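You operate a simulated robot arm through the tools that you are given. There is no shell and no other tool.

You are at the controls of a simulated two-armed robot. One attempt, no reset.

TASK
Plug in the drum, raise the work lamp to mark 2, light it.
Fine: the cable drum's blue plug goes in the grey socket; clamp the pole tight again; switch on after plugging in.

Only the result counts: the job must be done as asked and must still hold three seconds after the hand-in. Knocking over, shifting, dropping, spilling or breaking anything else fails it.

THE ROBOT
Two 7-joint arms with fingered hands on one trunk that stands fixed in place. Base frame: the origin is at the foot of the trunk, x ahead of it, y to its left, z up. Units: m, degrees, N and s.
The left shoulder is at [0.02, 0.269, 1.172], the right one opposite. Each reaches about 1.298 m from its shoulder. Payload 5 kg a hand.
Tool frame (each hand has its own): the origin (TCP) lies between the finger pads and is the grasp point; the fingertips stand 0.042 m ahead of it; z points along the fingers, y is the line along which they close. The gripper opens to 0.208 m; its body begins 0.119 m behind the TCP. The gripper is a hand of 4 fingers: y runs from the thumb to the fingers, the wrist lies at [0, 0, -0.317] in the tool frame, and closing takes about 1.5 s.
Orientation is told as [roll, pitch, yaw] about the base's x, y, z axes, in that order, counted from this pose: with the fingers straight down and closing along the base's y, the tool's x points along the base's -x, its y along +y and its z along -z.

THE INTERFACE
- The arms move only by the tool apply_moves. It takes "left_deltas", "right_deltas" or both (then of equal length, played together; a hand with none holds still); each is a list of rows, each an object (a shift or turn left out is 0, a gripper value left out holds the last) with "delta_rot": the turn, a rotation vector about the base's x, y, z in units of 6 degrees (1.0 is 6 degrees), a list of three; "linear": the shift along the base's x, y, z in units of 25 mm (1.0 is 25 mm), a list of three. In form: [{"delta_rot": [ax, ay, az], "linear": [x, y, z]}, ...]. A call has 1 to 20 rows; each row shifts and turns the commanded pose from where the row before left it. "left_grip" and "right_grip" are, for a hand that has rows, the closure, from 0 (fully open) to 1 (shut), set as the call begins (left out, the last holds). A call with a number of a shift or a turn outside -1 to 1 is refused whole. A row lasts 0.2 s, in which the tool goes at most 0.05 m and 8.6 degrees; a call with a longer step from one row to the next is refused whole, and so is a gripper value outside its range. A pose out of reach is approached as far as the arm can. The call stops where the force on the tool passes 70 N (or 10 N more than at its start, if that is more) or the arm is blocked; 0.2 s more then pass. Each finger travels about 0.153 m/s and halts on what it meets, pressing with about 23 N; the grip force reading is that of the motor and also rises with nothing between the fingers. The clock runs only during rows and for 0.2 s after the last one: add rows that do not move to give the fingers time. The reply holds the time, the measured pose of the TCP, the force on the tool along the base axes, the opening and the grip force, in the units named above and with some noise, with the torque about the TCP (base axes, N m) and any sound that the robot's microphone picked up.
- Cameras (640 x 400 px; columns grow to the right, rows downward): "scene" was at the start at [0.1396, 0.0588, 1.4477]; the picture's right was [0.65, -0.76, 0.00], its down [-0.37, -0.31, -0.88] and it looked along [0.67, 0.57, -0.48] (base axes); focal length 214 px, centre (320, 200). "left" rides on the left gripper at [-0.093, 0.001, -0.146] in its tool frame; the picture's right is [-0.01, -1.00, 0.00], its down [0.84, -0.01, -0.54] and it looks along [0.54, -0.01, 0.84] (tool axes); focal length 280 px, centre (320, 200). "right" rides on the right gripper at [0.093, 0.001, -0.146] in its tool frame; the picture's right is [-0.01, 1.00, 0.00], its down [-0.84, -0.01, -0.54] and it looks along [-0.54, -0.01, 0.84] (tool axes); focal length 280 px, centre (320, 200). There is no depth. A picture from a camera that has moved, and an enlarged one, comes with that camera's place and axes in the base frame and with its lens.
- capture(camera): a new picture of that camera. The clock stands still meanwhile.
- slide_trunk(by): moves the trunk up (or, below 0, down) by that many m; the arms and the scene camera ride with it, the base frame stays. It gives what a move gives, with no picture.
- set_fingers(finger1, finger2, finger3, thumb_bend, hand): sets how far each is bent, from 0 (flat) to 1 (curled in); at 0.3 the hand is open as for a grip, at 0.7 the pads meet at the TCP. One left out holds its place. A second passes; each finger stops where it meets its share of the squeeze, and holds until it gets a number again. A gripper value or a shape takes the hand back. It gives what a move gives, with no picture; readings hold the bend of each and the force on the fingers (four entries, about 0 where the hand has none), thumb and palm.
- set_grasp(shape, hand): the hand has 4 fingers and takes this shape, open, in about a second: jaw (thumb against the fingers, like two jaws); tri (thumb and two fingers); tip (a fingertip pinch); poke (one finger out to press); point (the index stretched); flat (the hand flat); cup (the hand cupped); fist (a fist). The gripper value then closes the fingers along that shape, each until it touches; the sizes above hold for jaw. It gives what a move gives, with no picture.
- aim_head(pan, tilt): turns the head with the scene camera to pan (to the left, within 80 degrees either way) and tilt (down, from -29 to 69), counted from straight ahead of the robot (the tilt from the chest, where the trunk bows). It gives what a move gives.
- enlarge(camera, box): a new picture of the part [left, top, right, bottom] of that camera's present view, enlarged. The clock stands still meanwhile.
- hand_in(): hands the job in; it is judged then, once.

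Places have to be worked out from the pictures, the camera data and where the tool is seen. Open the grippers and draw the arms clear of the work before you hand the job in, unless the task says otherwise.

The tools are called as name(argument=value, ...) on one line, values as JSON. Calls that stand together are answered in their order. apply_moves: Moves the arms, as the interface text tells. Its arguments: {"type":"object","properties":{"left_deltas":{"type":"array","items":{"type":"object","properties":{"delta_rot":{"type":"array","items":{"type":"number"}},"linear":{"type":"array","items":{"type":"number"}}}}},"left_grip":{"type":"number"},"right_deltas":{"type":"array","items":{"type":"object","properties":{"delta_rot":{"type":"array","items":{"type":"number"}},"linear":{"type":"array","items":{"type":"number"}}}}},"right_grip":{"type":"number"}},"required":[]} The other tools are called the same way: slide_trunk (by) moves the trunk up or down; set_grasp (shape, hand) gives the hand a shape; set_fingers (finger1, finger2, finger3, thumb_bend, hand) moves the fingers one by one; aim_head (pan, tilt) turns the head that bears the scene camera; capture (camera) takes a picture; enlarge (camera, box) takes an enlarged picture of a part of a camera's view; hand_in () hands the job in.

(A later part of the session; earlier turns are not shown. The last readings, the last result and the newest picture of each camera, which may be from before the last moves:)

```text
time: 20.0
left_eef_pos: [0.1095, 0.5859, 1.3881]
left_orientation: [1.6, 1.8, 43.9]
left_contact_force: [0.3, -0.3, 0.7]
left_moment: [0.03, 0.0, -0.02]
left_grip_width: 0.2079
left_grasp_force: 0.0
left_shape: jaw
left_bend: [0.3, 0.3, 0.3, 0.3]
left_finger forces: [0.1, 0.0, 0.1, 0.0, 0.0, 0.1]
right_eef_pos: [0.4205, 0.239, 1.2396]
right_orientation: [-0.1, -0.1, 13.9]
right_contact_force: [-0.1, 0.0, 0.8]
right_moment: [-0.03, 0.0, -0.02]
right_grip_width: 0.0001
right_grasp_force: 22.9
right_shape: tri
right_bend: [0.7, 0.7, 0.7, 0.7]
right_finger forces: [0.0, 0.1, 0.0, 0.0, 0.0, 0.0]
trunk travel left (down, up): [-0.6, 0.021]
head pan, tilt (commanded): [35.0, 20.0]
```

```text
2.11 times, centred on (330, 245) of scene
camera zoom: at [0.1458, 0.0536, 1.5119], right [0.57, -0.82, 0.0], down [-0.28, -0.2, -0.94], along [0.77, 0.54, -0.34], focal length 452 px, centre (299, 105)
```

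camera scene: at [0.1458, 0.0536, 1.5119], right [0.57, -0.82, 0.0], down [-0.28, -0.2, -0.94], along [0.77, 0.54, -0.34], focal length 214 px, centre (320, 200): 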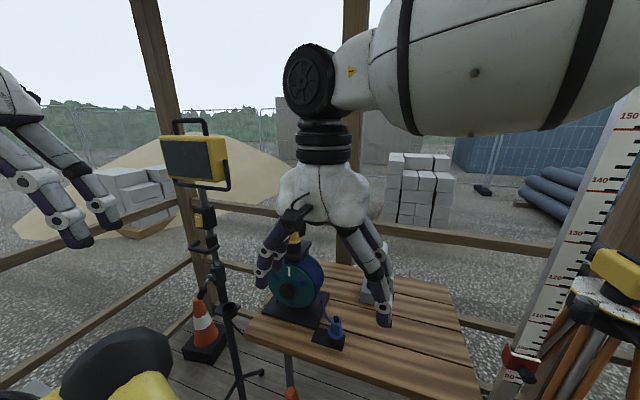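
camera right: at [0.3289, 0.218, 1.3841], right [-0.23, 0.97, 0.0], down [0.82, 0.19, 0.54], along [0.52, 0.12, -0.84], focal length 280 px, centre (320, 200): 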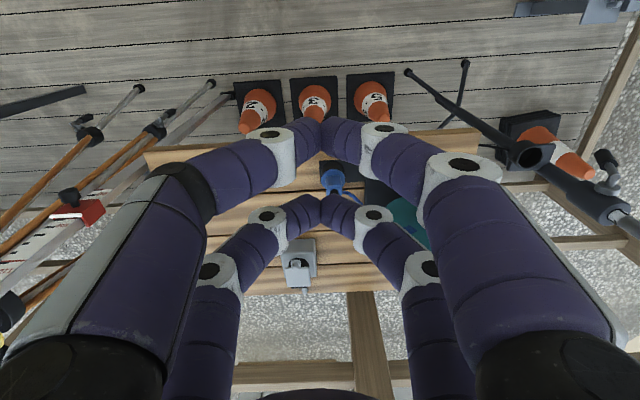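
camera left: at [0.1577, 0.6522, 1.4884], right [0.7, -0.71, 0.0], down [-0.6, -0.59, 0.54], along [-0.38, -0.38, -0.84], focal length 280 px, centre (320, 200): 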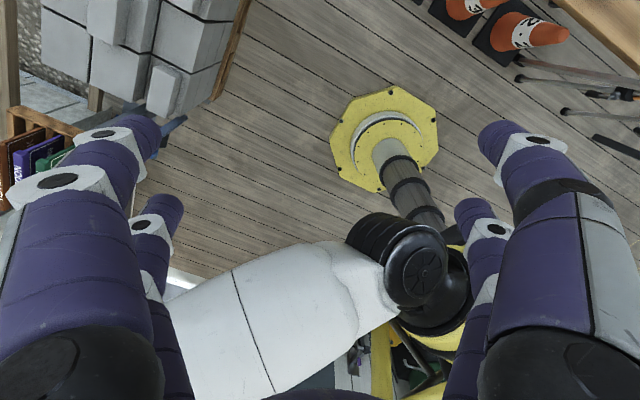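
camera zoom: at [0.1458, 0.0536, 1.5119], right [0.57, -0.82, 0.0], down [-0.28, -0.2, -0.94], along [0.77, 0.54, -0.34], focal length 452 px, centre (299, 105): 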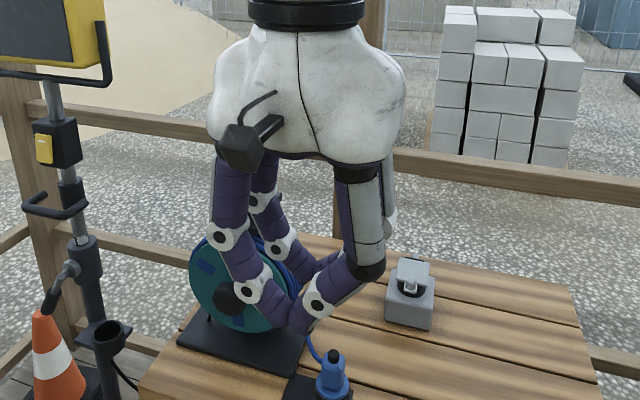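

All closing shapes pinch in two opposing pairs, each ±0.033 m along tool x; the tips are about 0.042 m below the TCP. I'll pinch the lid knob with the far pair: set yaw 17°, half-closed fingers, and go above the knob.

apply_moves(right_deltas=[{"linear": [0.944, 0.0625, -0.3], "delta_rot": [0, 0, 0.5]}, {"linear": [0.944, 0.0625, -0.3]}, {"linear": [0.944, 0.0625, -0.3]}, {"linear": [0.944, 0.0625, -0.4]}, {"linear": [0.944, 0.0625, -0.4]}, {"linear": [0.944, 0.0625, -0.4]}, {"linear": [0.944, 0.0625, -0.5]}, {"linear": [0.944, 0.0625, -0.5]}, {"linear": [0.944, 0.0625, -0.5]}, {"linear": [0.944, 0.0625, -0.5]}, {"linear": [0.944, 0.0625, -0.5]}, {"linear": [0.944, 0.0625, -0.5]}, {"linear": [0.944, 0.0625, -0.5]}, {"linear": [0.944, 0.0625, -0.5]}, {"linear": [0.944, 0.0625, -0.5]}, {"linear": [0.944, 0.0625, -0.5]}], right_grip=0.7)

capture(camera="right")

capture(camera="scene")

```text
time: 23.6
left_eef_pos: [0.1111, 0.5837, 1.3879]
left_orientation: [1.7, 1.6, 43.9]
left_contact_force: [0.3, -0.7, 0.6]
left_moment: [0.11, 0.09, -0.02]
left_grip_width: 0.2079
left_grasp_force: 0.0
left_shape: jaw
left_bend: [0.3, 0.3, 0.3, 0.3]
left_finger forces: [0.1, 0.0, 0.1, 0.0, 0.0, 0.0]
right_eef_pos: [0.7984, 0.1765, 1.113]
right_orientation: [1.8, -0.4, 10.6]
right_contact_force: [-0.1, -0.4, -0.6]
right_moment: [0.05, 0.09, 0.01]
right_grip_width: 0.0622
right_grasp_force: 0.0
right_shape: tri
right_bend: [0.73, 0.73, 0.73, 0.7]
right_finger forces: [0.0, 0.1, 0.1, 0.0, 0.1, 0.1]
right hand out of reach, approached as far as the arm can: row 14, 15, 16
trunk travel left (down, up): [-0.6, 0.021]
head pan, tilt (commanded): [35.0, 20.0]
stopped in row 16 (right hand): the arm was blocked; the commanded pose is now the measured one
```

```text
taken
camera right: at [0.7062, 0.1558, 1.2569], right [-0.17, 0.98, 0.03], down [0.83, 0.13, 0.54], along [0.53, 0.12, -0.84], focal length 280 px, centre (320, 200)
```

right: 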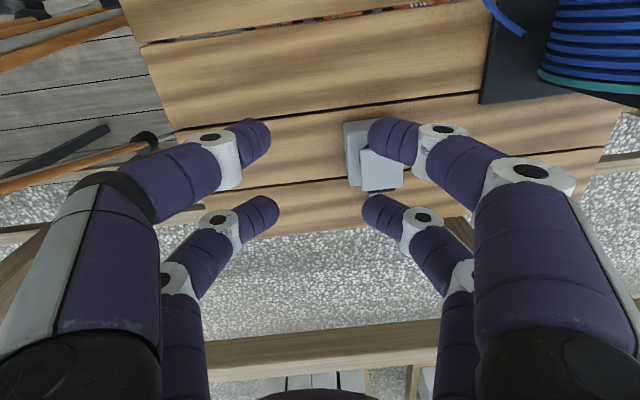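

```text
taken
camera scene: at [0.1466, 0.0525, 1.512], right [0.57, -0.82, 0.0], down [-0.28, -0.2, -0.94], along [0.77, 0.54, -0.34], focal length 214 px, centre (320, 200)
```

scene: 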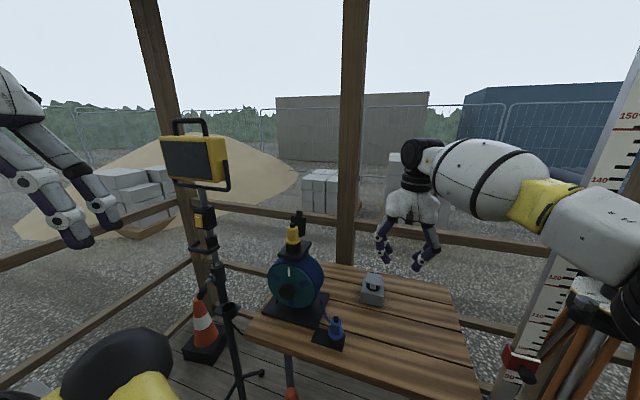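

The straight-down pose is at the limit of the right arm's reach. I tilt the hand 30° forward (wrist nearer the robot), which gives ample reach, and go above the knob again.

apply_moves(right_deltas=[{"linear": [-0.3, 0.4, 0], "delta_rot": [-0.01, -0.92, 0.3]}, {"linear": [-0.3, 0.4, 0], "delta_rot": [0.25, -0.9, 0.3]}, {"linear": [-0.3, 0.4, 0], "delta_rot": [0.292, -0.9, 0.2]}, {"linear": [-0.3, 0.4, 0], "delta_rot": [0.292, -0.9, 0.2]}, {"linear": [-0.3, 0.4, 0], "delta_rot": [0.292, -0.956, 0.0]}, {"linear": [0.18, 0.256, -0.6]}, {"linear": [0.18, 0.256, -0.6]}, {"linear": [0.18, 0.256, -0.6]}, {"linear": [0.18, 0.256, -0.6]}, {"linear": [0.18, 0.256, -0.6]}], right_grip=0.7)

capture(camera="right")

capture(camera="scene")

```text
time: 25.8
left_eef_pos: [0.1116, 0.5838, 1.3861]
left_orientation: [1.6, 1.8, 43.9]
left_contact_force: [0.6, 0.2, -1.3]
left_moment: [0.01, 0.13, -0.02]
left_grip_width: 0.208
left_grasp_force: 0.1
left_shape: jaw
left_bend: [0.3, 0.3, 0.3, 0.3]
left_finger forces: [0.1, 0.0, 0.0, 0.0, 0.1, 0.0]
right_eef_pos: [0.7828, 0.2624, 1.0365]
right_orientation: [1.1, -28.9, 16.7]
right_contact_force: [0.3, -0.6, -0.4]
right_moment: [-0.02, 0.07, 0.01]
right_grip_width: 0.0624
right_grasp_force: 0.1
right_shape: tri
right_bend: [0.73, 0.73, 0.73, 0.7]
right_finger forces: [0.1, 0.0, 0.0, 0.0, 0.1, 0.0]
trunk travel left (down, up): [-0.6, 0.021]
head pan, tilt (commanded): [35.0, 20.0]
```

```text
taken
camera right: at [0.6375, 0.2173, 1.1181], right [-0.29, 0.96, 0.02], down [0.47, 0.12, 0.88], along [0.84, 0.26, -0.48], focal length 280 px, centre (320, 200)
```

right: 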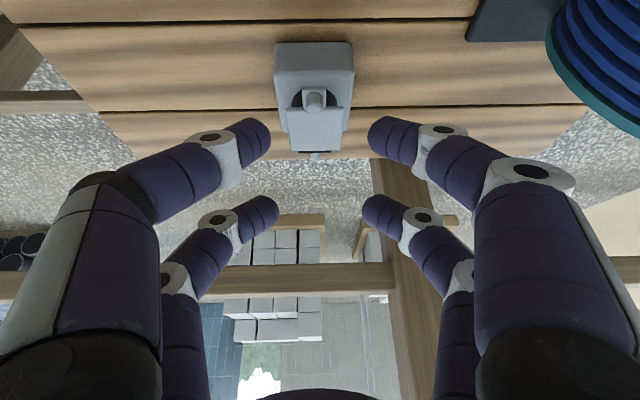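

```text
taken
camera scene: at [0.1468, 0.0537, 1.5118], right [0.57, -0.82, 0.0], down [-0.28, -0.2, -0.94], along [0.77, 0.54, -0.34], focal length 214 px, centre (320, 200)
```

scene: 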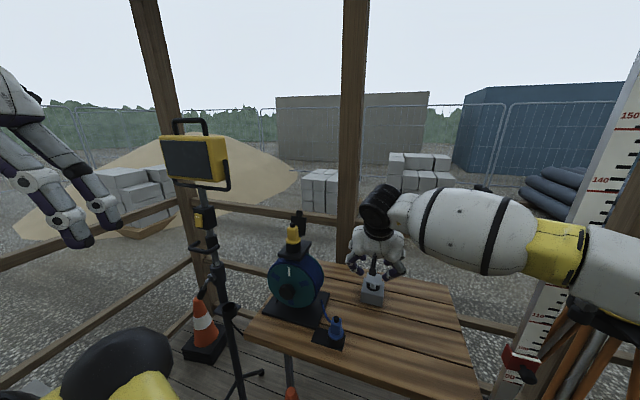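

The hand is tilted above the socket, which appears centred between the digits. I enlarge the right camera on the lid to refine the knob's place.

enlarge(camera="right", box=[250, 30, 380, 170])

enlarge(camera="scene", box=[330, 220, 430, 310])

```text
2.86 times, centred on (315, 100) of right
camera zoom: at [0.6375, 0.2173, 1.1181], right [-0.29, 0.96, 0.02], down [0.47, 0.12, 0.88], along [0.84, 0.26, -0.48], focal length 801 px, centre (334, 486)
```

zoom: 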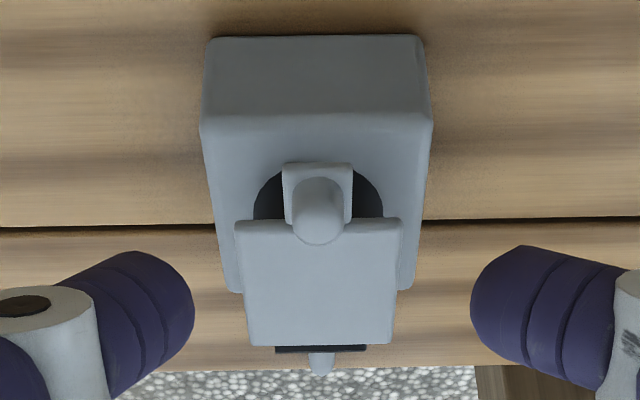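

```text
4.44 times, centred on (380, 265) of scene
camera zoom: at [0.1468, 0.0537, 1.5118], right [0.57, -0.82, 0.0], down [-0.28, -0.2, -0.94], along [0.77, 0.54, -0.34], focal length 953 px, centre (53, -89)
```

zoom: 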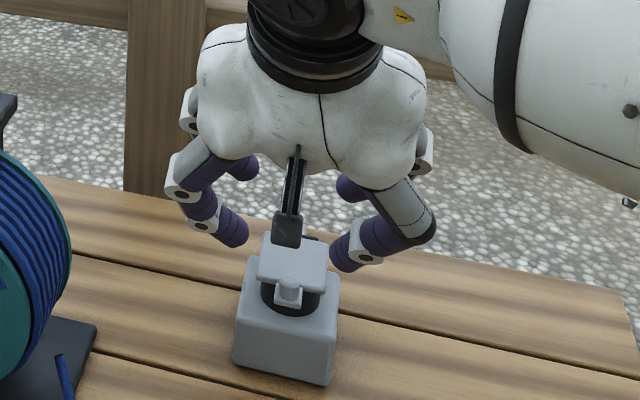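

Knob confirmed at ≈ (0.828, 0.273, 0.90). I descend so that the far pair of digits straddles the knob.

apply_moves(right_deltas=[{"linear": [0, 0, -0.85], "delta_rot": [-0.15, 0, 0]}, {"linear": [0.03, 0, -0.85]}, {"linear": [0.03, 0, -0.85]}, {"linear": [0.0, 0, -0.85]}, {"linear": [0, 0, -0.85]}, {"linear": [0, 0, -0.7]}], right_grip=0.7)

capture(camera="right")

enlarge(camera="scene", box=[330, 220, 430, 310])

```text
time: 27.2
left_eef_pos: [0.1109, 0.5841, 1.3873]
left_orientation: [1.6, 1.7, 43.9]
left_contact_force: [-0.1, -0.3, 1.1]
left_moment: [0.0, 0.02, 0.01]
left_grip_width: 0.2078
left_grasp_force: 0.0
left_shape: jaw
left_bend: [0.3, 0.3, 0.3, 0.3]
left_finger forces: [0.0, 0.0, 0.0, 0.0, 0.0, 0.0]
right_eef_pos: [0.7855, 0.2612, 0.9142]
right_orientation: [0.1, -28.7, 17.3]
right_contact_force: [0.8, -0.1, 0.5]
right_moment: [0.04, 0.04, 0.02]
right_grip_width: 0.0621
right_grasp_force: 0.1
right_shape: tri
right_bend: [0.73, 0.73, 0.73, 0.7]
right_finger forces: [0.0, 0.0, 0.1, 0.0, 0.0, 0.0]
trunk travel left (down, up): [-0.6, 0.021]
head pan, tilt (commanded): [35.0, 20.0]
```

```text
taken
camera right: at [0.6384, 0.2174, 0.9968], right [-0.29, 0.96, 0.01], down [0.46, 0.13, 0.88], along [0.84, 0.26, -0.48], focal length 280 px, centre (320, 200)
```

right: 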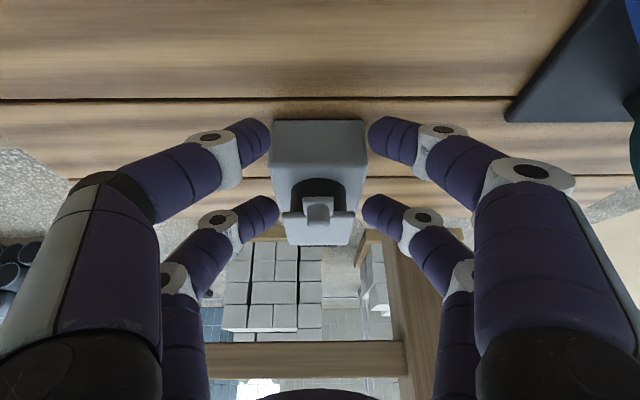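

```text
4.44 times, centred on (380, 265) of scene
camera zoom: at [0.1461, 0.0534, 1.5119], right [0.57, -0.82, 0.0], down [-0.28, -0.2, -0.94], along [0.77, 0.54, -0.34], focal length 953 px, centre (53, -89)
```

zoom: 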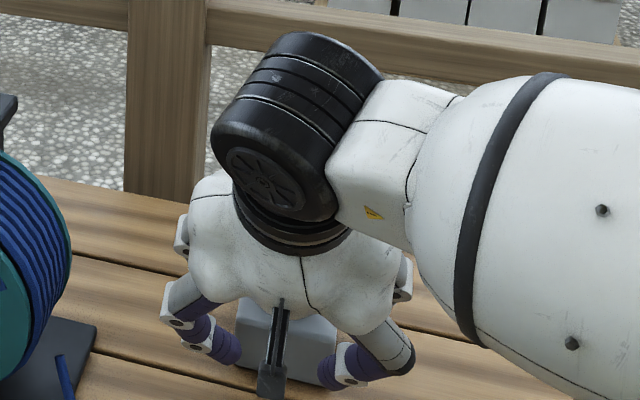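

The far pair straddles the knob and nothing is between the near pair. I close the hand on the knob.

apply_moves(right_deltas=[{}, {}, {}, {}, {}], right_grip=1)

capture(camera="right")

```text
time: 28.4
left_eef_pos: [0.1102, 0.5846, 1.3872]
left_orientation: [1.6, 1.7, 43.9]
left_contact_force: [-0.1, 0.5, 0.4]
left_moment: [0.01, 0.0, 0.0]
left_grip_width: 0.2078
left_grasp_force: 0.1
left_shape: jaw
left_bend: [0.3, 0.3, 0.3, 0.3]
left_finger forces: [0.0, 0.0, 0.0, 0.0, 0.0, 0.0]
right_eef_pos: [0.7827, 0.2613, 0.9143]
right_orientation: [0.1, -28.6, 17.3]
right_contact_force: [1.8, 1.4, 3.3]
right_moment: [0.07, -0.14, 0.05]
right_grip_width: 0.0
right_grasp_force: 22.4
right_shape: tri
right_bend: [0.7, 0.71, 0.72, 0.7]
right_finger forces: [0.0, 18.7, 17.5, 0.1, 0.0, 0.1]
trunk travel left (down, up): [-0.6, 0.021]
head pan, tilt (commanded): [35.0, 20.0]
```

```text
taken
camera right: at [0.6382, 0.2176, 0.9969], right [-0.29, 0.96, 0.01], down [0.46, 0.13, 0.88], along [0.84, 0.26, -0.48], focal length 280 px, centre (320, 200)
```

right: 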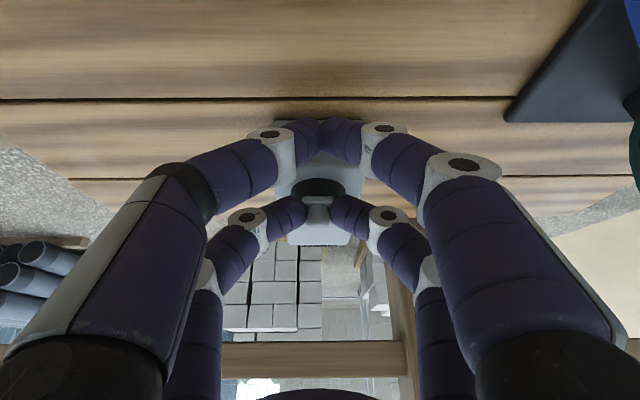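

Digits 2 and 3 hold the knob with about 18 N. I lift along the lid's arc, first 30°.

apply_moves(right_deltas=[{"linear": [0.06, 0.018, 0.7]}, {"linear": [0.172, 0.053, 0.67]}, {"linear": [0.283, 0.086, 0.63]}])

capture(camera="right")

enlarge(camera="scene", box=[330, 220, 430, 310])

```text
time: 29.2
left_eef_pos: [0.1101, 0.5837, 1.3877]
left_orientation: [1.7, 1.7, 43.9]
left_contact_force: [-0.1, 0.0, 0.3]
left_moment: [0.03, 0.0, 0.02]
left_grip_width: 0.208
left_grasp_force: 0.0
left_shape: jaw
left_bend: [0.3, 0.3, 0.3, 0.3]
left_finger forces: [0.1, 0.1, 0.0, 0.1, 0.1, 0.1]
right_eef_pos: [0.7948, 0.2661, 0.9629]
right_orientation: [0.1, -28.5, 17.4]
right_contact_force: [-3.4, -2.5, 0.5]
right_moment: [0.01, 0.07, -0.1]
right_grip_width: 0.0001
right_grasp_force: 23.1
right_shape: tri
right_bend: [0.7, 0.72, 0.73, 0.7]
right_finger forces: [0.0, 17.0, 18.0, 0.1, 0.0, 0.0]
trunk travel left (down, up): [-0.6, 0.021]
head pan, tilt (commanded): [35.0, 20.0]
```

```text
taken
camera right: at [0.6491, 0.2229, 1.0459], right [-0.29, 0.96, 0.01], down [0.47, 0.13, 0.88], along [0.84, 0.26, -0.48], focal length 280 px, centre (320, 200)
```

right: 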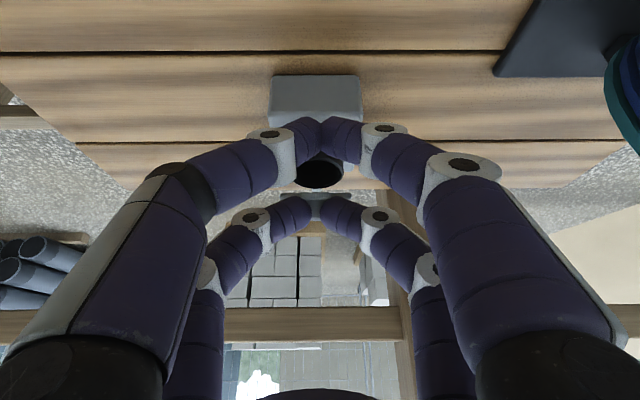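

```text
4.44 times, centred on (380, 265) of scene
camera zoom: at [0.1456, 0.0533, 1.512], right [0.57, -0.82, 0.0], down [-0.28, -0.2, -0.94], along [0.77, 0.54, -0.34], focal length 953 px, centre (53, -89)
```

zoom: 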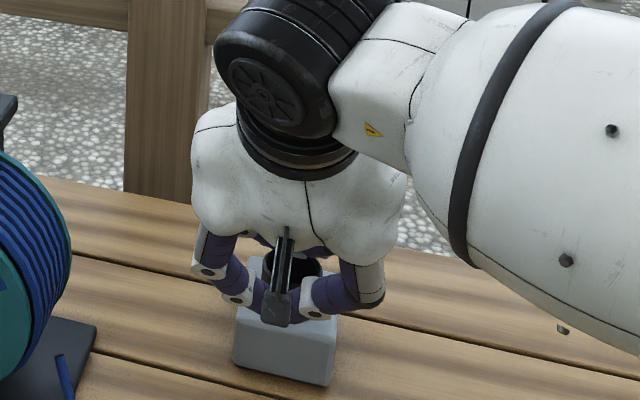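

The lid is lifting with small force and the socket hole shows. I continue the arc towards 90°.

apply_moves(right_deltas=[{"linear": [0.382, 0.117, 0.572]}, {"linear": [0.47, 0.144, 0.492]}, {"linear": [0.547, 0.167, 0.4]}, {"linear": [0.604, 0.185, 0.296]}])

capture(camera="right")

enlarge(camera="scene", box=[330, 220, 430, 310])

```text
time: 30.2
left_eef_pos: [0.1102, 0.5847, 1.3866]
left_orientation: [1.6, 1.7, 44.0]
left_contact_force: [-0.6, -0.3, -0.6]
left_moment: [0.0, -0.02, 0.02]
left_grip_width: 0.208
left_grasp_force: 0.0
left_shape: jaw
left_bend: [0.3, 0.3, 0.3, 0.3]
left_finger forces: [0.1, 0.0, 0.0, 0.0, 0.1, 0.1]
right_eef_pos: [0.8448, 0.2827, 1.009]
right_orientation: [0.1, -28.6, 17.3]
right_contact_force: [0.3, -3.5, 1.1]
right_moment: [-0.07, -0.18, -0.14]
right_grip_width: 0.0
right_grasp_force: 22.9
right_shape: tri
right_bend: [0.7, 0.73, 0.73, 0.7]
right_finger forces: [0.1, 0.0, 0.0, 0.0, 0.1, 0.0]
trunk travel left (down, up): [-0.6, 0.021]
head pan, tilt (commanded): [35.0, 20.0]
```

```text
taken
camera right: at [0.6991, 0.2397, 1.0909], right [-0.29, 0.96, 0.01], down [0.46, 0.13, 0.88], along [0.84, 0.25, -0.48], focal length 280 px, centre (320, 200)
```

right: 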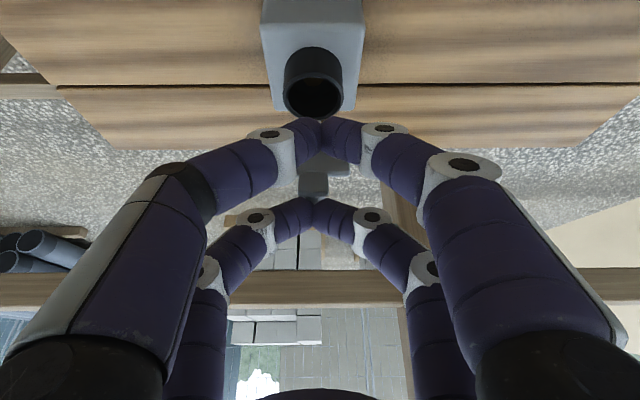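

```text
4.44 times, centred on (380, 265) of scene
camera zoom: at [0.1457, 0.0536, 1.5119], right [0.57, -0.82, 0.0], down [-0.28, -0.2, -0.94], along [0.77, 0.54, -0.34], focal length 953 px, centre (53, -89)
```

zoom: 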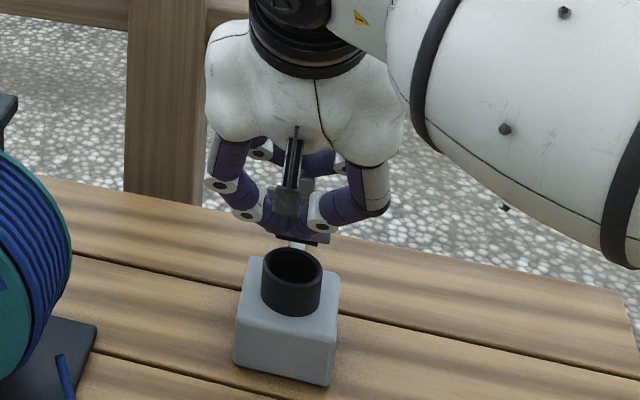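

The digits slipped off the knob near 70°, yet the lid still stands open. I look closely at how the lid stands.

enlarge(camera="right", box=[250, 80, 390, 240])

enlarge(camera="scene", box=[360, 245, 420, 295])

```text
2.50 times, centred on (320, 160) of right
camera zoom: at [0.6991, 0.2397, 1.0909], right [-0.29, 0.96, 0.01], down [0.46, 0.13, 0.88], along [0.84, 0.25, -0.48], focal length 701 px, centre (320, 300)
```

zoom: 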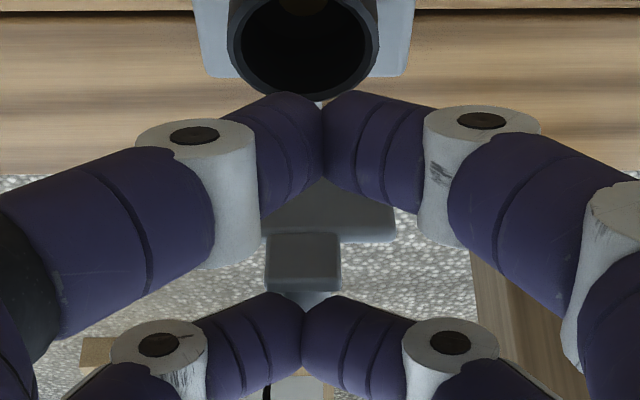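

```text
8.00 times, centred on (390, 270) of scene
camera zoom: at [0.1457, 0.0536, 1.5119], right [0.57, -0.82, 0.0], down [-0.28, -0.2, -0.94], along [0.77, 0.54, -0.34], focal length 1716 px, centre (-240, -360)
```

zoom: 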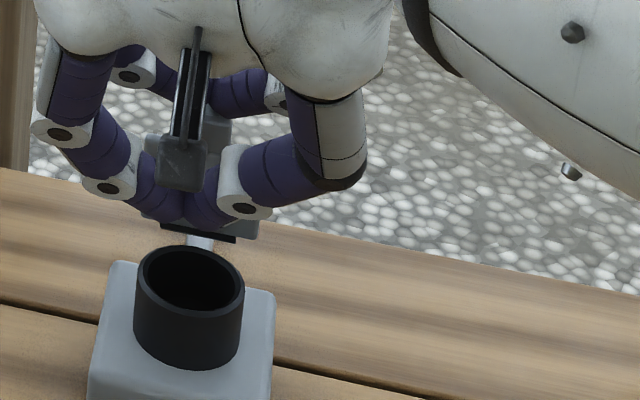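

The lid now stands near upright between the near and far digit pairs. I push a bit further (+x') with the near pair to bring it past vertical.

apply_moves(right_deltas=[{"linear": [0.5, 0.15, 0.1]}, {"linear": [0.5, 0.15, 0.1]}, {"linear": [0.5, 0.15, 0]}])

enlarge(camera="right", box=[250, 80, 390, 240])

enlarge(camera="scene", box=[360, 245, 420, 295])

```text
time: 31.2
left_eef_pos: [0.1089, 0.5846, 1.388]
left_orientation: [1.6, 1.5, 43.9]
left_contact_force: [-1.2, -0.3, 0.0]
left_moment: [0.06, -0.03, 0.03]
left_grip_width: 0.2078
left_grasp_force: 0.0
left_shape: jaw
left_bend: [0.3, 0.3, 0.3, 0.3]
left_finger forces: [0.1, 0.1, 0.0, 0.1, 0.0, 0.0]
right_eef_pos: [0.9066, 0.2584, 1.0129]
right_orientation: [0.1, -28.3, 15.0]
right_contact_force: [-0.4, -0.3, -0.4]
right_moment: [-0.05, -0.06, -0.04]
right_grip_width: 0.0
right_grasp_force: 22.9
right_shape: tri
right_bend: [0.7, 0.73, 0.73, 0.7]
right_finger forces: [0.0, 0.1, 0.0, 0.0, 0.0, 0.0]
trunk travel left (down, up): [-0.6, 0.021]
head pan, tilt (commanded): [35.0, 20.0]
stopped in row 3 (right hand): the arm was blocked; the commanded pose is now the measured one
```

```text
2.50 times, centred on (320, 160) of right
camera zoom: at [0.7593, 0.2211, 1.0948], right [-0.25, 0.97, 0.01], down [0.47, 0.11, 0.87], along [0.85, 0.22, -0.48], focal length 701 px, centre (320, 300)
```

zoom: 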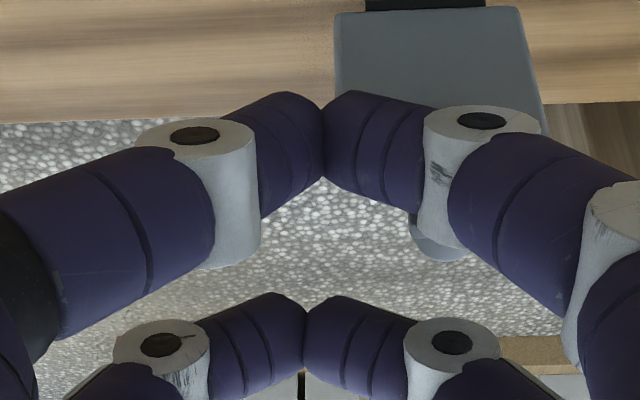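

```text
8.00 times, centred on (390, 270) of scene
camera zoom: at [0.1456, 0.0534, 1.512], right [0.57, -0.82, 0.0], down [-0.28, -0.2, -0.94], along [0.77, 0.54, -0.34], focal length 1716 px, centre (-240, -360)
```

zoom: 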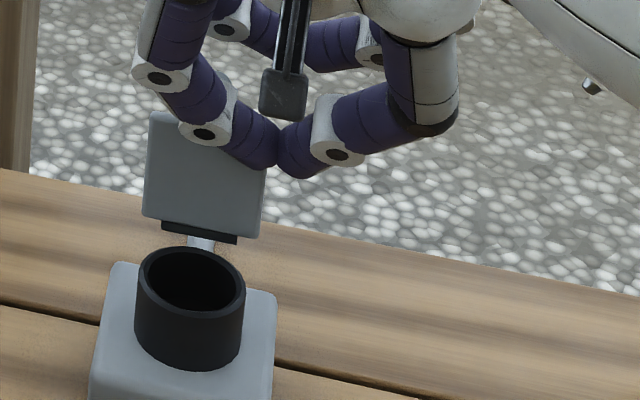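

The lid stands upright. I raise the hand straight up off it and check whether the lid stays open.

apply_moves(right_deltas=[{"linear": [0, 0, 0.8]}, {"linear": [0, 0, 0.8]}, {"linear": [0, 0, 0.8]}, {"linear": [-0.2, 0, 0.8]}])

enlarge(camera="scene", box=[340, 230, 430, 310])

capture(camera="right")

```text
time: 32.2
left_eef_pos: [0.1099, 0.5857, 1.3863]
left_orientation: [1.5, 1.8, 44.0]
left_contact_force: [-1.5, -0.1, -0.2]
left_moment: [-0.05, -0.11, 0.01]
left_grip_width: 0.2079
left_grasp_force: 0.1
left_shape: jaw
left_bend: [0.3, 0.3, 0.3, 0.3]
left_finger forces: [0.0, 0.1, 0.0, 0.1, 0.0, 0.1]
right_eef_pos: [0.9089, 0.2481, 1.0874]
right_orientation: [0.2, -28.1, 14.0]
right_contact_force: [-0.6, 1.3, 0.7]
right_moment: [-0.07, -0.07, -0.04]
right_grip_width: 0.0002
right_grasp_force: 23.2
right_shape: tri
right_bend: [0.7, 0.73, 0.73, 0.7]
right_finger forces: [0.0, 0.0, 0.0, 0.0, 0.0, 0.0]
trunk travel left (down, up): [-0.6, 0.021]
head pan, tilt (commanded): [35.0, 20.0]
```

```text
5.00 times, centred on (385, 270) of scene
camera zoom: at [0.145, 0.054, 1.5121], right [0.57, -0.82, 0.0], down [-0.28, -0.2, -0.94], along [0.77, 0.54, -0.34], focal length 1072 px, centre (-5, -150)
```

zoom: 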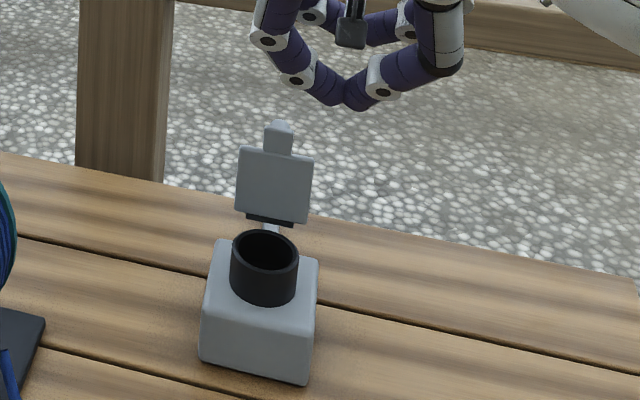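

```text
taken
camera right: at [0.7604, 0.2116, 1.1708], right [-0.23, 0.97, 0.01], down [0.48, 0.11, 0.87], along [0.85, 0.21, -0.49], focal length 280 px, centre (320, 200)
```

right: 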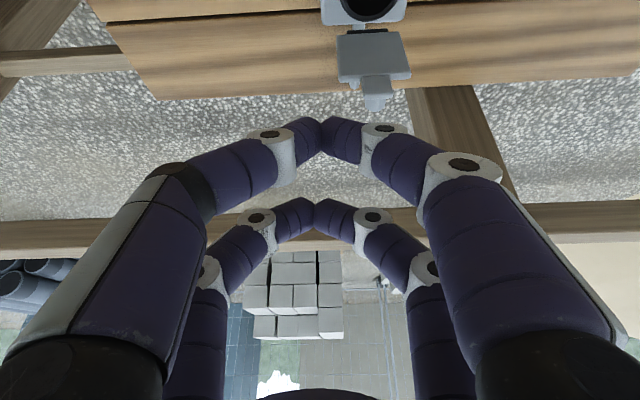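

The lid stays open by itself. I draw the hand back and up to get clean views of the socket mouth for triangulating its centre.

apply_moves(right_deltas=[{"linear": [-0.5, 0, 0.9]}, {"linear": [-0.9, 0.1, 0.5], "delta_rot": [0, 0, 0.5]}, {"linear": [-1, 0.1, 0.3]}, {"linear": [-1, 0.1, 0]}, {"linear": [-1, 0.1, 0]}, {"linear": [-1, 0.1, 0]}, {"linear": [-1, 0, 0]}, {"linear": [-1, 0, 0]}], right_grip=0.3)

capture(camera="right")

enlarge(camera="right", box=[240, 60, 400, 180])

```text
time: 34.0
left_eef_pos: [0.1089, 0.5843, 1.3862]
left_orientation: [1.5, 1.7, 43.9]
left_contact_force: [-0.2, 0.3, 1.1]
left_moment: [-0.08, -0.07, 0.0]
left_grip_width: 0.2079
left_grasp_force: 0.0
left_shape: jaw
left_bend: [0.3, 0.3, 0.3, 0.3]
left_finger forces: [0.0, 0.0, 0.1, 0.0, 0.1, 0.0]
right_eef_pos: [0.7121, 0.28, 1.1335]
right_orientation: [0.2, -28.5, 18.3]
right_contact_force: [-0.2, 0.4, -0.7]
right_moment: [-0.03, -0.03, -0.04]
right_grip_width: 0.1454
right_grasp_force: 0.1
right_shape: tri
right_bend: [0.28, 0.28, 0.28, 0.6]
right_finger forces: [0.0, 0.0, 0.0, 0.0, 0.0, 0.0]
trunk travel left (down, up): [-0.6, 0.021]
head pan, tilt (commanded): [35.0, 20.0]
```

```text
taken
camera right: at [0.5684, 0.2337, 1.2163], right [-0.3, 0.95, 0.01], down [0.46, 0.14, 0.87], along [0.83, 0.27, -0.48], focal length 280 px, centre (320, 200)
```

right: 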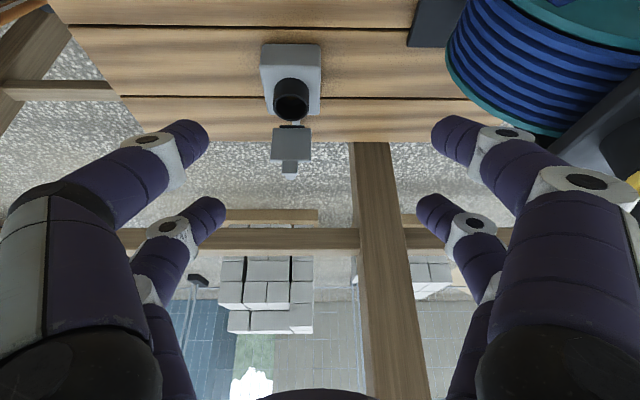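

```text
3.33 times, centred on (320, 120) of right
camera zoom: at [0.5684, 0.2337, 1.2163], right [-0.3, 0.95, 0.01], down [0.46, 0.14, 0.87], along [0.83, 0.27, -0.48], focal length 935 px, centre (320, 467)
```

zoom: 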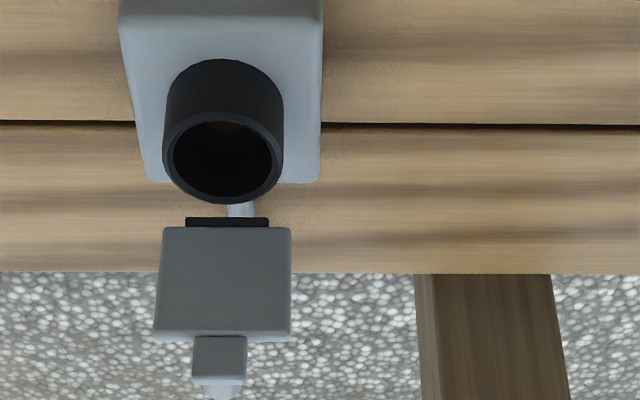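

I zoom into the socket mouth to look for a key/notch, and aim to compare it with the plug.

enlarge(camera="right", box=[275, 70, 310, 125])

enlarge(camera="scene", box=[355, 240, 405, 290])

enlarge(camera="scene", box=[305, 300, 365, 350])

```text
7.27 times, centred on (292, 98) of right
camera zoom: at [0.5684, 0.2337, 1.2163], right [-0.3, 0.95, 0.01], down [0.46, 0.14, 0.87], along [0.83, 0.27, -0.48], focal length 2039 px, centre (520, 946)
```

zoom: 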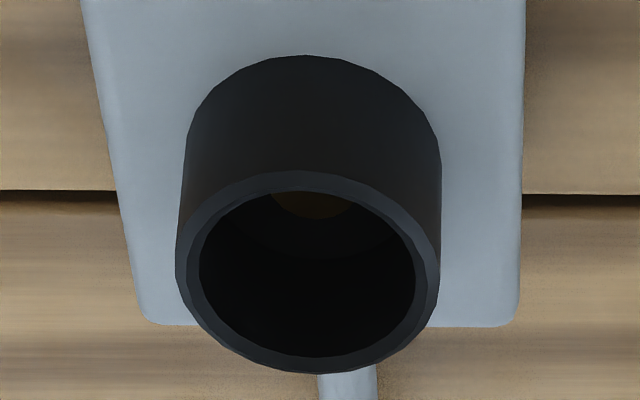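

```text
8.00 times, centred on (380, 265) of scene
camera zoom: at [0.1451, 0.0543, 1.512], right [0.57, -0.82, 0.0], down [-0.28, -0.2, -0.94], along [0.77, 0.54, -0.34], focal length 1716 px, centre (-160, -320)
```

zoom: 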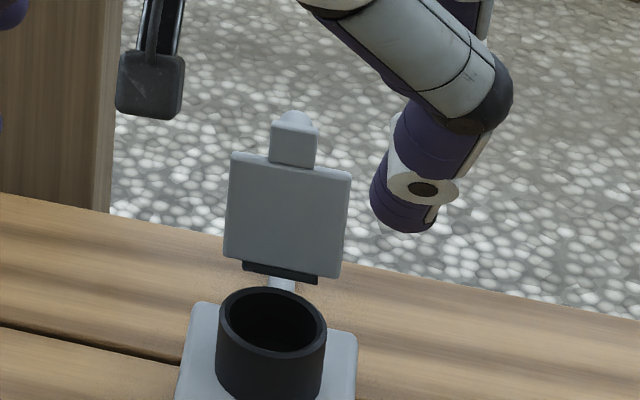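

```text
8.00 times, centred on (335, 325) of scene
camera zoom: at [0.1451, 0.0543, 1.512], right [0.57, -0.82, 0.0], down [-0.28, -0.2, -0.94], along [0.77, 0.54, -0.34], focal length 1716 px, centre (200, -800)
```

zoom: 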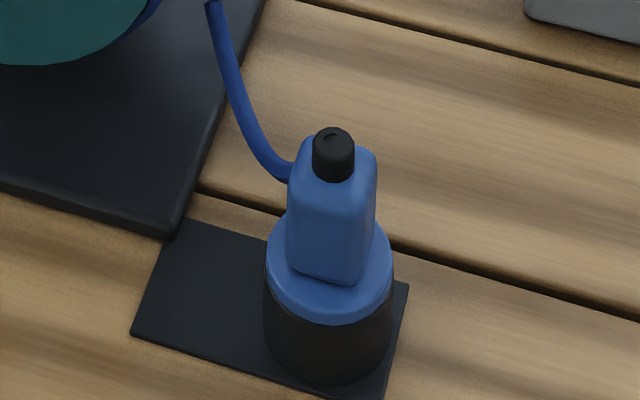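

No key is visible in the socket, so plug orientation about its axis seems free. I go to hover above the blue plug (axis ≈ (0.6095, 0.313)) with the far pair set to straddle its body.

apply_moves(right_deltas=[{"linear": [-0.8, 0.1, -0.2], "delta_rot": [0, 0, -0.2]}, {"linear": [-0.9, 0.1, -0.4]}, {"linear": [-0.9, 0.1, -0.7]}, {"linear": [-0.9, 0.1, -0.8]}, {"linear": [-0.9, 0.1, -0.8]}, {"linear": [-0.7, 0.15, -0.8]}, {"linear": [-0.7, 0.15, -0.9]}], right_grip=0.5)

capture(camera="right")

enlarge(camera="scene", box=[280, 240, 400, 360])

```text
time: 35.6
left_eef_pos: [0.109, 0.584, 1.3875]
left_orientation: [1.6, 1.7, 43.9]
left_contact_force: [0.0, 0.1, 0.2]
left_moment: [-0.03, -0.02, -0.01]
left_grip_width: 0.2077
left_grasp_force: 0.1
left_shape: jaw
left_bend: [0.3, 0.3, 0.3, 0.3]
left_finger forces: [0.1, 0.1, 0.0, 0.1, 0.1, 0.1]
right_eef_pos: [0.5662, 0.2956, 1.0213]
right_orientation: [0.2, -28.5, 17.1]
right_contact_force: [-0.7, 0.0, 0.9]
right_moment: [-0.04, 0.08, 0.02]
right_grip_width: 0.1043
right_grasp_force: 0.0
right_shape: tri
right_bend: [0.73, 0.73, 0.73, 0.7]
right_finger forces: [0.1, 0.0, 0.0, 0.0, 0.1, 0.1]
trunk travel left (down, up): [-0.6, 0.021]
head pan, tilt (commanded): [35.0, 20.0]
```

```text
taken
camera right: at [0.4194, 0.2519, 1.1038], right [-0.28, 0.96, 0.01], down [0.47, 0.13, 0.88], along [0.84, 0.25, -0.48], focal length 280 px, centre (320, 200)
```

right: 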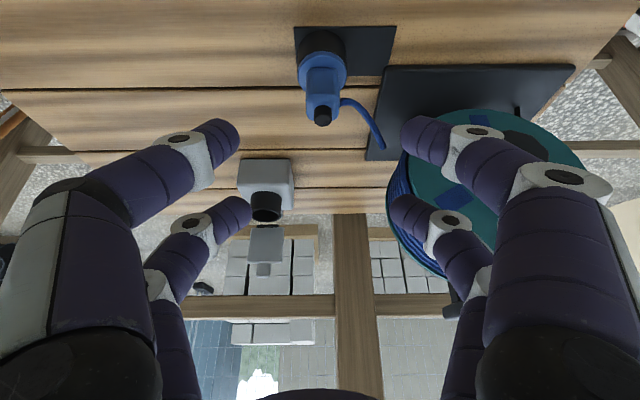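

```text
3.33 times, centred on (340, 300) of scene
camera zoom: at [0.1455, 0.054, 1.512], right [0.57, -0.82, 0.0], down [-0.28, -0.2, -0.94], along [0.77, 0.54, -0.34], focal length 715 px, centre (253, -133)
```

zoom: 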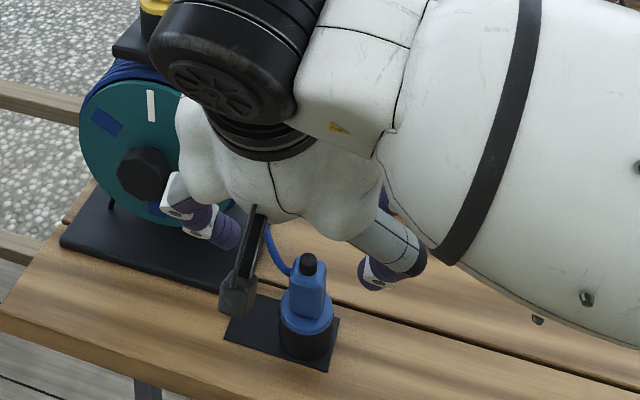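

Hand centred over the plug (plug at column 322 between digits), and the drum's disc edge is just outside the +y digit, so I narrow the opening a little and descend most of the way, then check.

apply_moves(right_deltas=[{"linear": [0, 0.06, 0]}, {"linear": [0, 0.06, -0.8]}, {"linear": [0, 0, -0.9]}, {"linear": [0, 0, -0.9]}, {"linear": [0, 0, -0.9]}, {"linear": [0, 0, -0.8]}], right_grip=0.62)

capture(camera="right")

enlarge(camera="right", box=[240, 100, 400, 240])

enlarge(camera="scene", box=[280, 260, 380, 360])

```text
time: 37.0
left_eef_pos: [0.1105, 0.585, 1.386]
left_orientation: [1.6, 1.7, 43.8]
left_contact_force: [0.6, 0.0, -0.2]
left_moment: [0.03, 0.04, -0.01]
left_grip_width: 0.208
left_grasp_force: 0.0
left_shape: jaw
left_bend: [0.3, 0.3, 0.3, 0.3]
left_finger forces: [0.1, 0.0, 0.1, 0.1, 0.0, 0.0]
right_eef_pos: [0.5682, 0.2975, 0.9131]
right_orientation: [0.2, -28.4, 17.0]
right_contact_force: [-0.1, 0.4, 0.8]
right_moment: [-0.01, 0.0, -0.03]
right_grip_width: 0.0795
right_grasp_force: 0.1
right_shape: tri
right_bend: [0.73, 0.73, 0.73, 0.7]
right_finger forces: [0.1, 0.1, 0.0, 0.1, 0.0, 0.1]
trunk travel left (down, up): [-0.6, 0.021]
head pan, tilt (commanded): [35.0, 20.0]
```

```text
taken
camera right: at [0.4236, 0.2551, 0.995], right [-0.28, 0.96, 0.01], down [0.47, 0.13, 0.87], along [0.84, 0.25, -0.48], focal length 280 px, centre (320, 200)
```

right: 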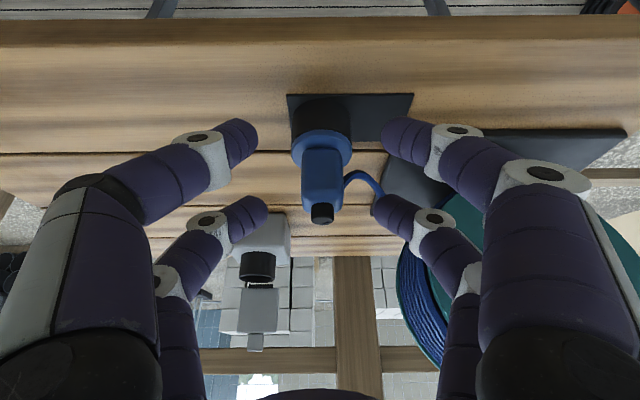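

```text
2.86 times, centred on (320, 170) of right
camera zoom: at [0.4236, 0.2551, 0.995], right [-0.28, 0.96, 0.01], down [0.47, 0.13, 0.87], along [0.84, 0.25, -0.48], focal length 801 px, centre (320, 286)
```

zoom: 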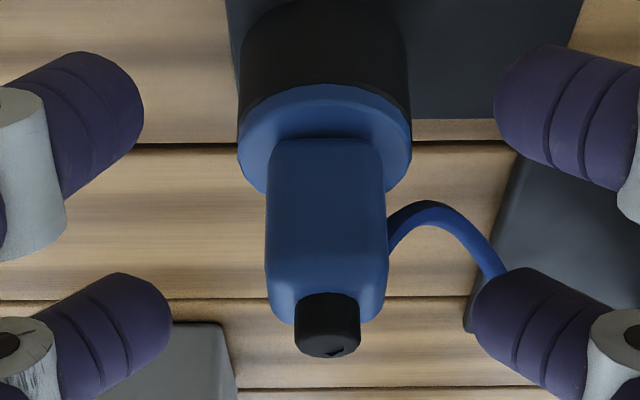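

```text
4.00 times, centred on (330, 310) of scene
camera zoom: at [0.1461, 0.0536, 1.5119], right [0.57, -0.82, 0.0], down [-0.28, -0.2, -0.94], along [0.77, 0.54, -0.34], focal length 858 px, centre (280, -240)
```

zoom: 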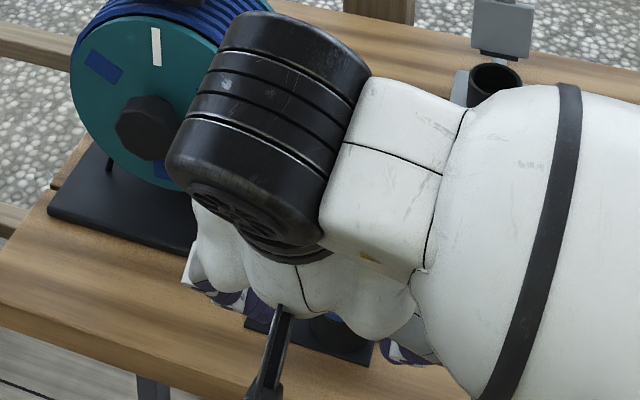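

Plug is within 2 mm of the digits' mid-plane; its cord leaves at mid-height on the +y side, so I grip the upper part of the body. I lower 23 mm and close.

apply_moves(right_deltas=[{"linear": [0, 0.08, -0.46]}, {"linear": [0, 0, -0.46]}, {}], right_grip=0.62)

apply_moves(right_deltas=[{}, {}, {}, {}, {}], right_grip=1)

enlarge(camera="right", box=[240, 100, 400, 240])

```text
time: 37.8
left_eef_pos: [0.1096, 0.5844, 1.3859]
left_orientation: [1.6, 1.8, 43.9]
left_contact_force: [-1.1, -0.1, 0.6]
left_moment: [-0.02, 0.0, 0.0]
left_grip_width: 0.2077
left_grasp_force: 0.1
left_shape: jaw
left_bend: [0.3, 0.3, 0.3, 0.3]
left_finger forces: [0.0, 0.0, 0.0, 0.0, 0.0, 0.0]
right_eef_pos: [0.5687, 0.3002, 0.8887]
right_orientation: [0.2, -28.4, 17.1]
right_contact_force: [-0.6, -0.2, -0.4]
right_moment: [0.0, -0.04, -0.02]
right_grip_width: 0.0795
right_grasp_force: 0.0
right_shape: tri
right_bend: [0.73, 0.73, 0.73, 0.7]
right_finger forces: [0.0, 0.0, 0.0, 0.0, 0.1, 0.0]
trunk travel left (down, up): [-0.6, 0.021]
head pan, tilt (commanded): [35.0, 20.0]
```

```text
time: 39.0
left_eef_pos: [0.11, 0.5838, 1.3879]
left_orientation: [1.6, 1.8, 44.0]
left_contact_force: [-0.5, -0.2, -0.7]
left_moment: [0.0, 0.0, 0.03]
left_grip_width: 0.208
left_grasp_force: 0.0
left_shape: jaw
left_bend: [0.3, 0.3, 0.3, 0.3]
left_finger forces: [0.0, 0.0, 0.0, 0.0, 0.0, 0.0]
right_eef_pos: [0.5704, 0.3003, 0.8883]
right_orientation: [0.1, -28.3, 17.0]
right_contact_force: [0.2, 0.5, -1.9]
right_moment: [0.0, 0.06, 0.01]
right_grip_width: 0.0009
right_grasp_force: 23.0
right_shape: tri
right_bend: [0.7, 0.72, 0.72, 0.7]
right_finger forces: [0.1, 19.8, 20.0, 0.0, 0.0, 0.1]
trunk travel left (down, up): [-0.6, 0.021]
head pan, tilt (commanded): [35.0, 20.0]
```

```text
2.86 times, centred on (320, 170) of right
camera zoom: at [0.4236, 0.2573, 0.9713], right [-0.28, 0.96, 0.01], down [0.47, 0.13, 0.87], along [0.84, 0.25, -0.48], focal length 801 px, centre (320, 286)
```

zoom: 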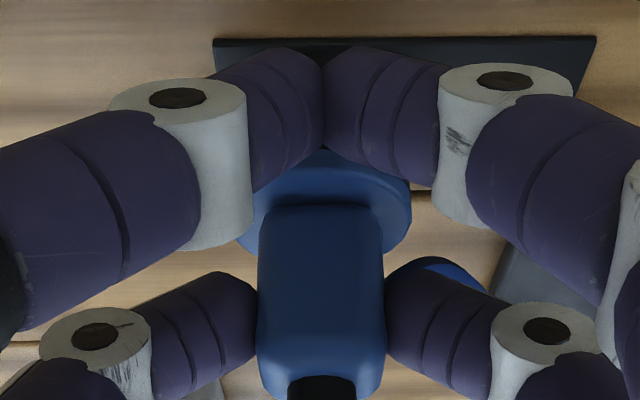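

Digits 2 and 3 grip the plug body with 20 N. I pull it up gently.

apply_moves(right_deltas=[{"linear": [0, 0, 0.4]}, {"linear": [0, 0, 0.4]}, {"linear": [0, 0, 0.4]}, {"linear": [0, 0, 0.4]}])

capture(camera="right")

enlarge(camera="scene", box=[280, 260, 380, 360])

```text
time: 40.0
left_eef_pos: [0.1099, 0.5852, 1.3875]
left_orientation: [1.6, 1.7, 43.8]
left_contact_force: [0.8, 0.3, 0.0]
left_moment: [0.03, -0.02, 0.01]
left_grip_width: 0.2077
left_grasp_force: 0.0
left_shape: jaw
left_bend: [0.3, 0.3, 0.3, 0.3]
left_finger forces: [0.1, 0.0, 0.0, 0.1, 0.1, 0.0]
right_eef_pos: [0.5691, 0.3002, 0.9285]
right_orientation: [0.1, -28.5, 17.1]
right_contact_force: [0.6, 0.1, -2.5]
right_moment: [-0.05, 0.08, -0.02]
right_grip_width: 0.0012
right_grasp_force: 22.8
right_shape: tri
right_bend: [0.7, 0.72, 0.72, 0.7]
right_finger forces: [0.0, 19.9, 19.9, 0.0, 0.1, 0.1]
trunk travel left (down, up): [-0.6, 0.021]
head pan, tilt (commanded): [35.0, 20.0]
```

```text
taken
camera right: at [0.4228, 0.257, 1.0113], right [-0.28, 0.96, 0.01], down [0.47, 0.13, 0.87], along [0.84, 0.25, -0.49], focal length 280 px, centre (320, 200)
```

right: 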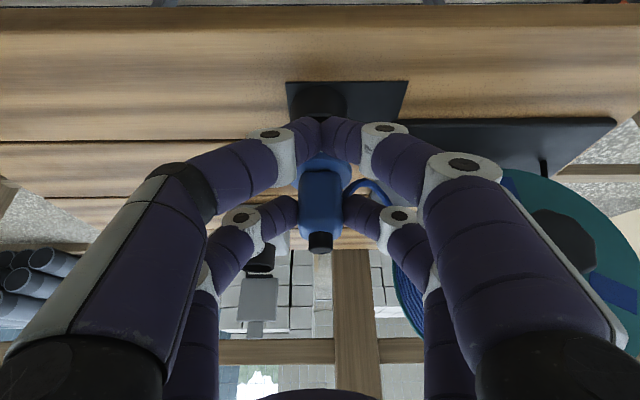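

```text
4.00 times, centred on (330, 310) of scene
camera zoom: at [0.1459, 0.0536, 1.5119], right [0.57, -0.82, 0.0], down [-0.28, -0.2, -0.94], along [0.77, 0.54, -0.34], focal length 858 px, centre (280, -240)
```

zoom: 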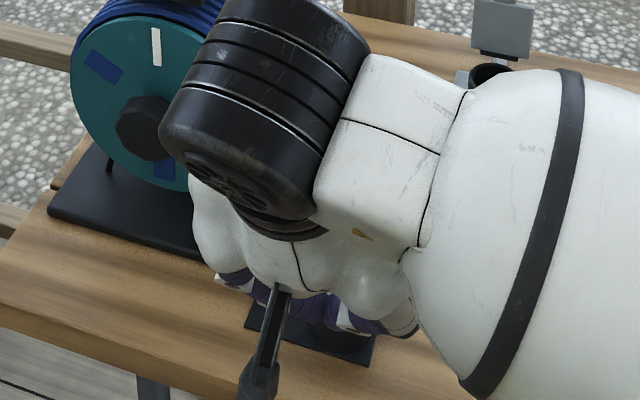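

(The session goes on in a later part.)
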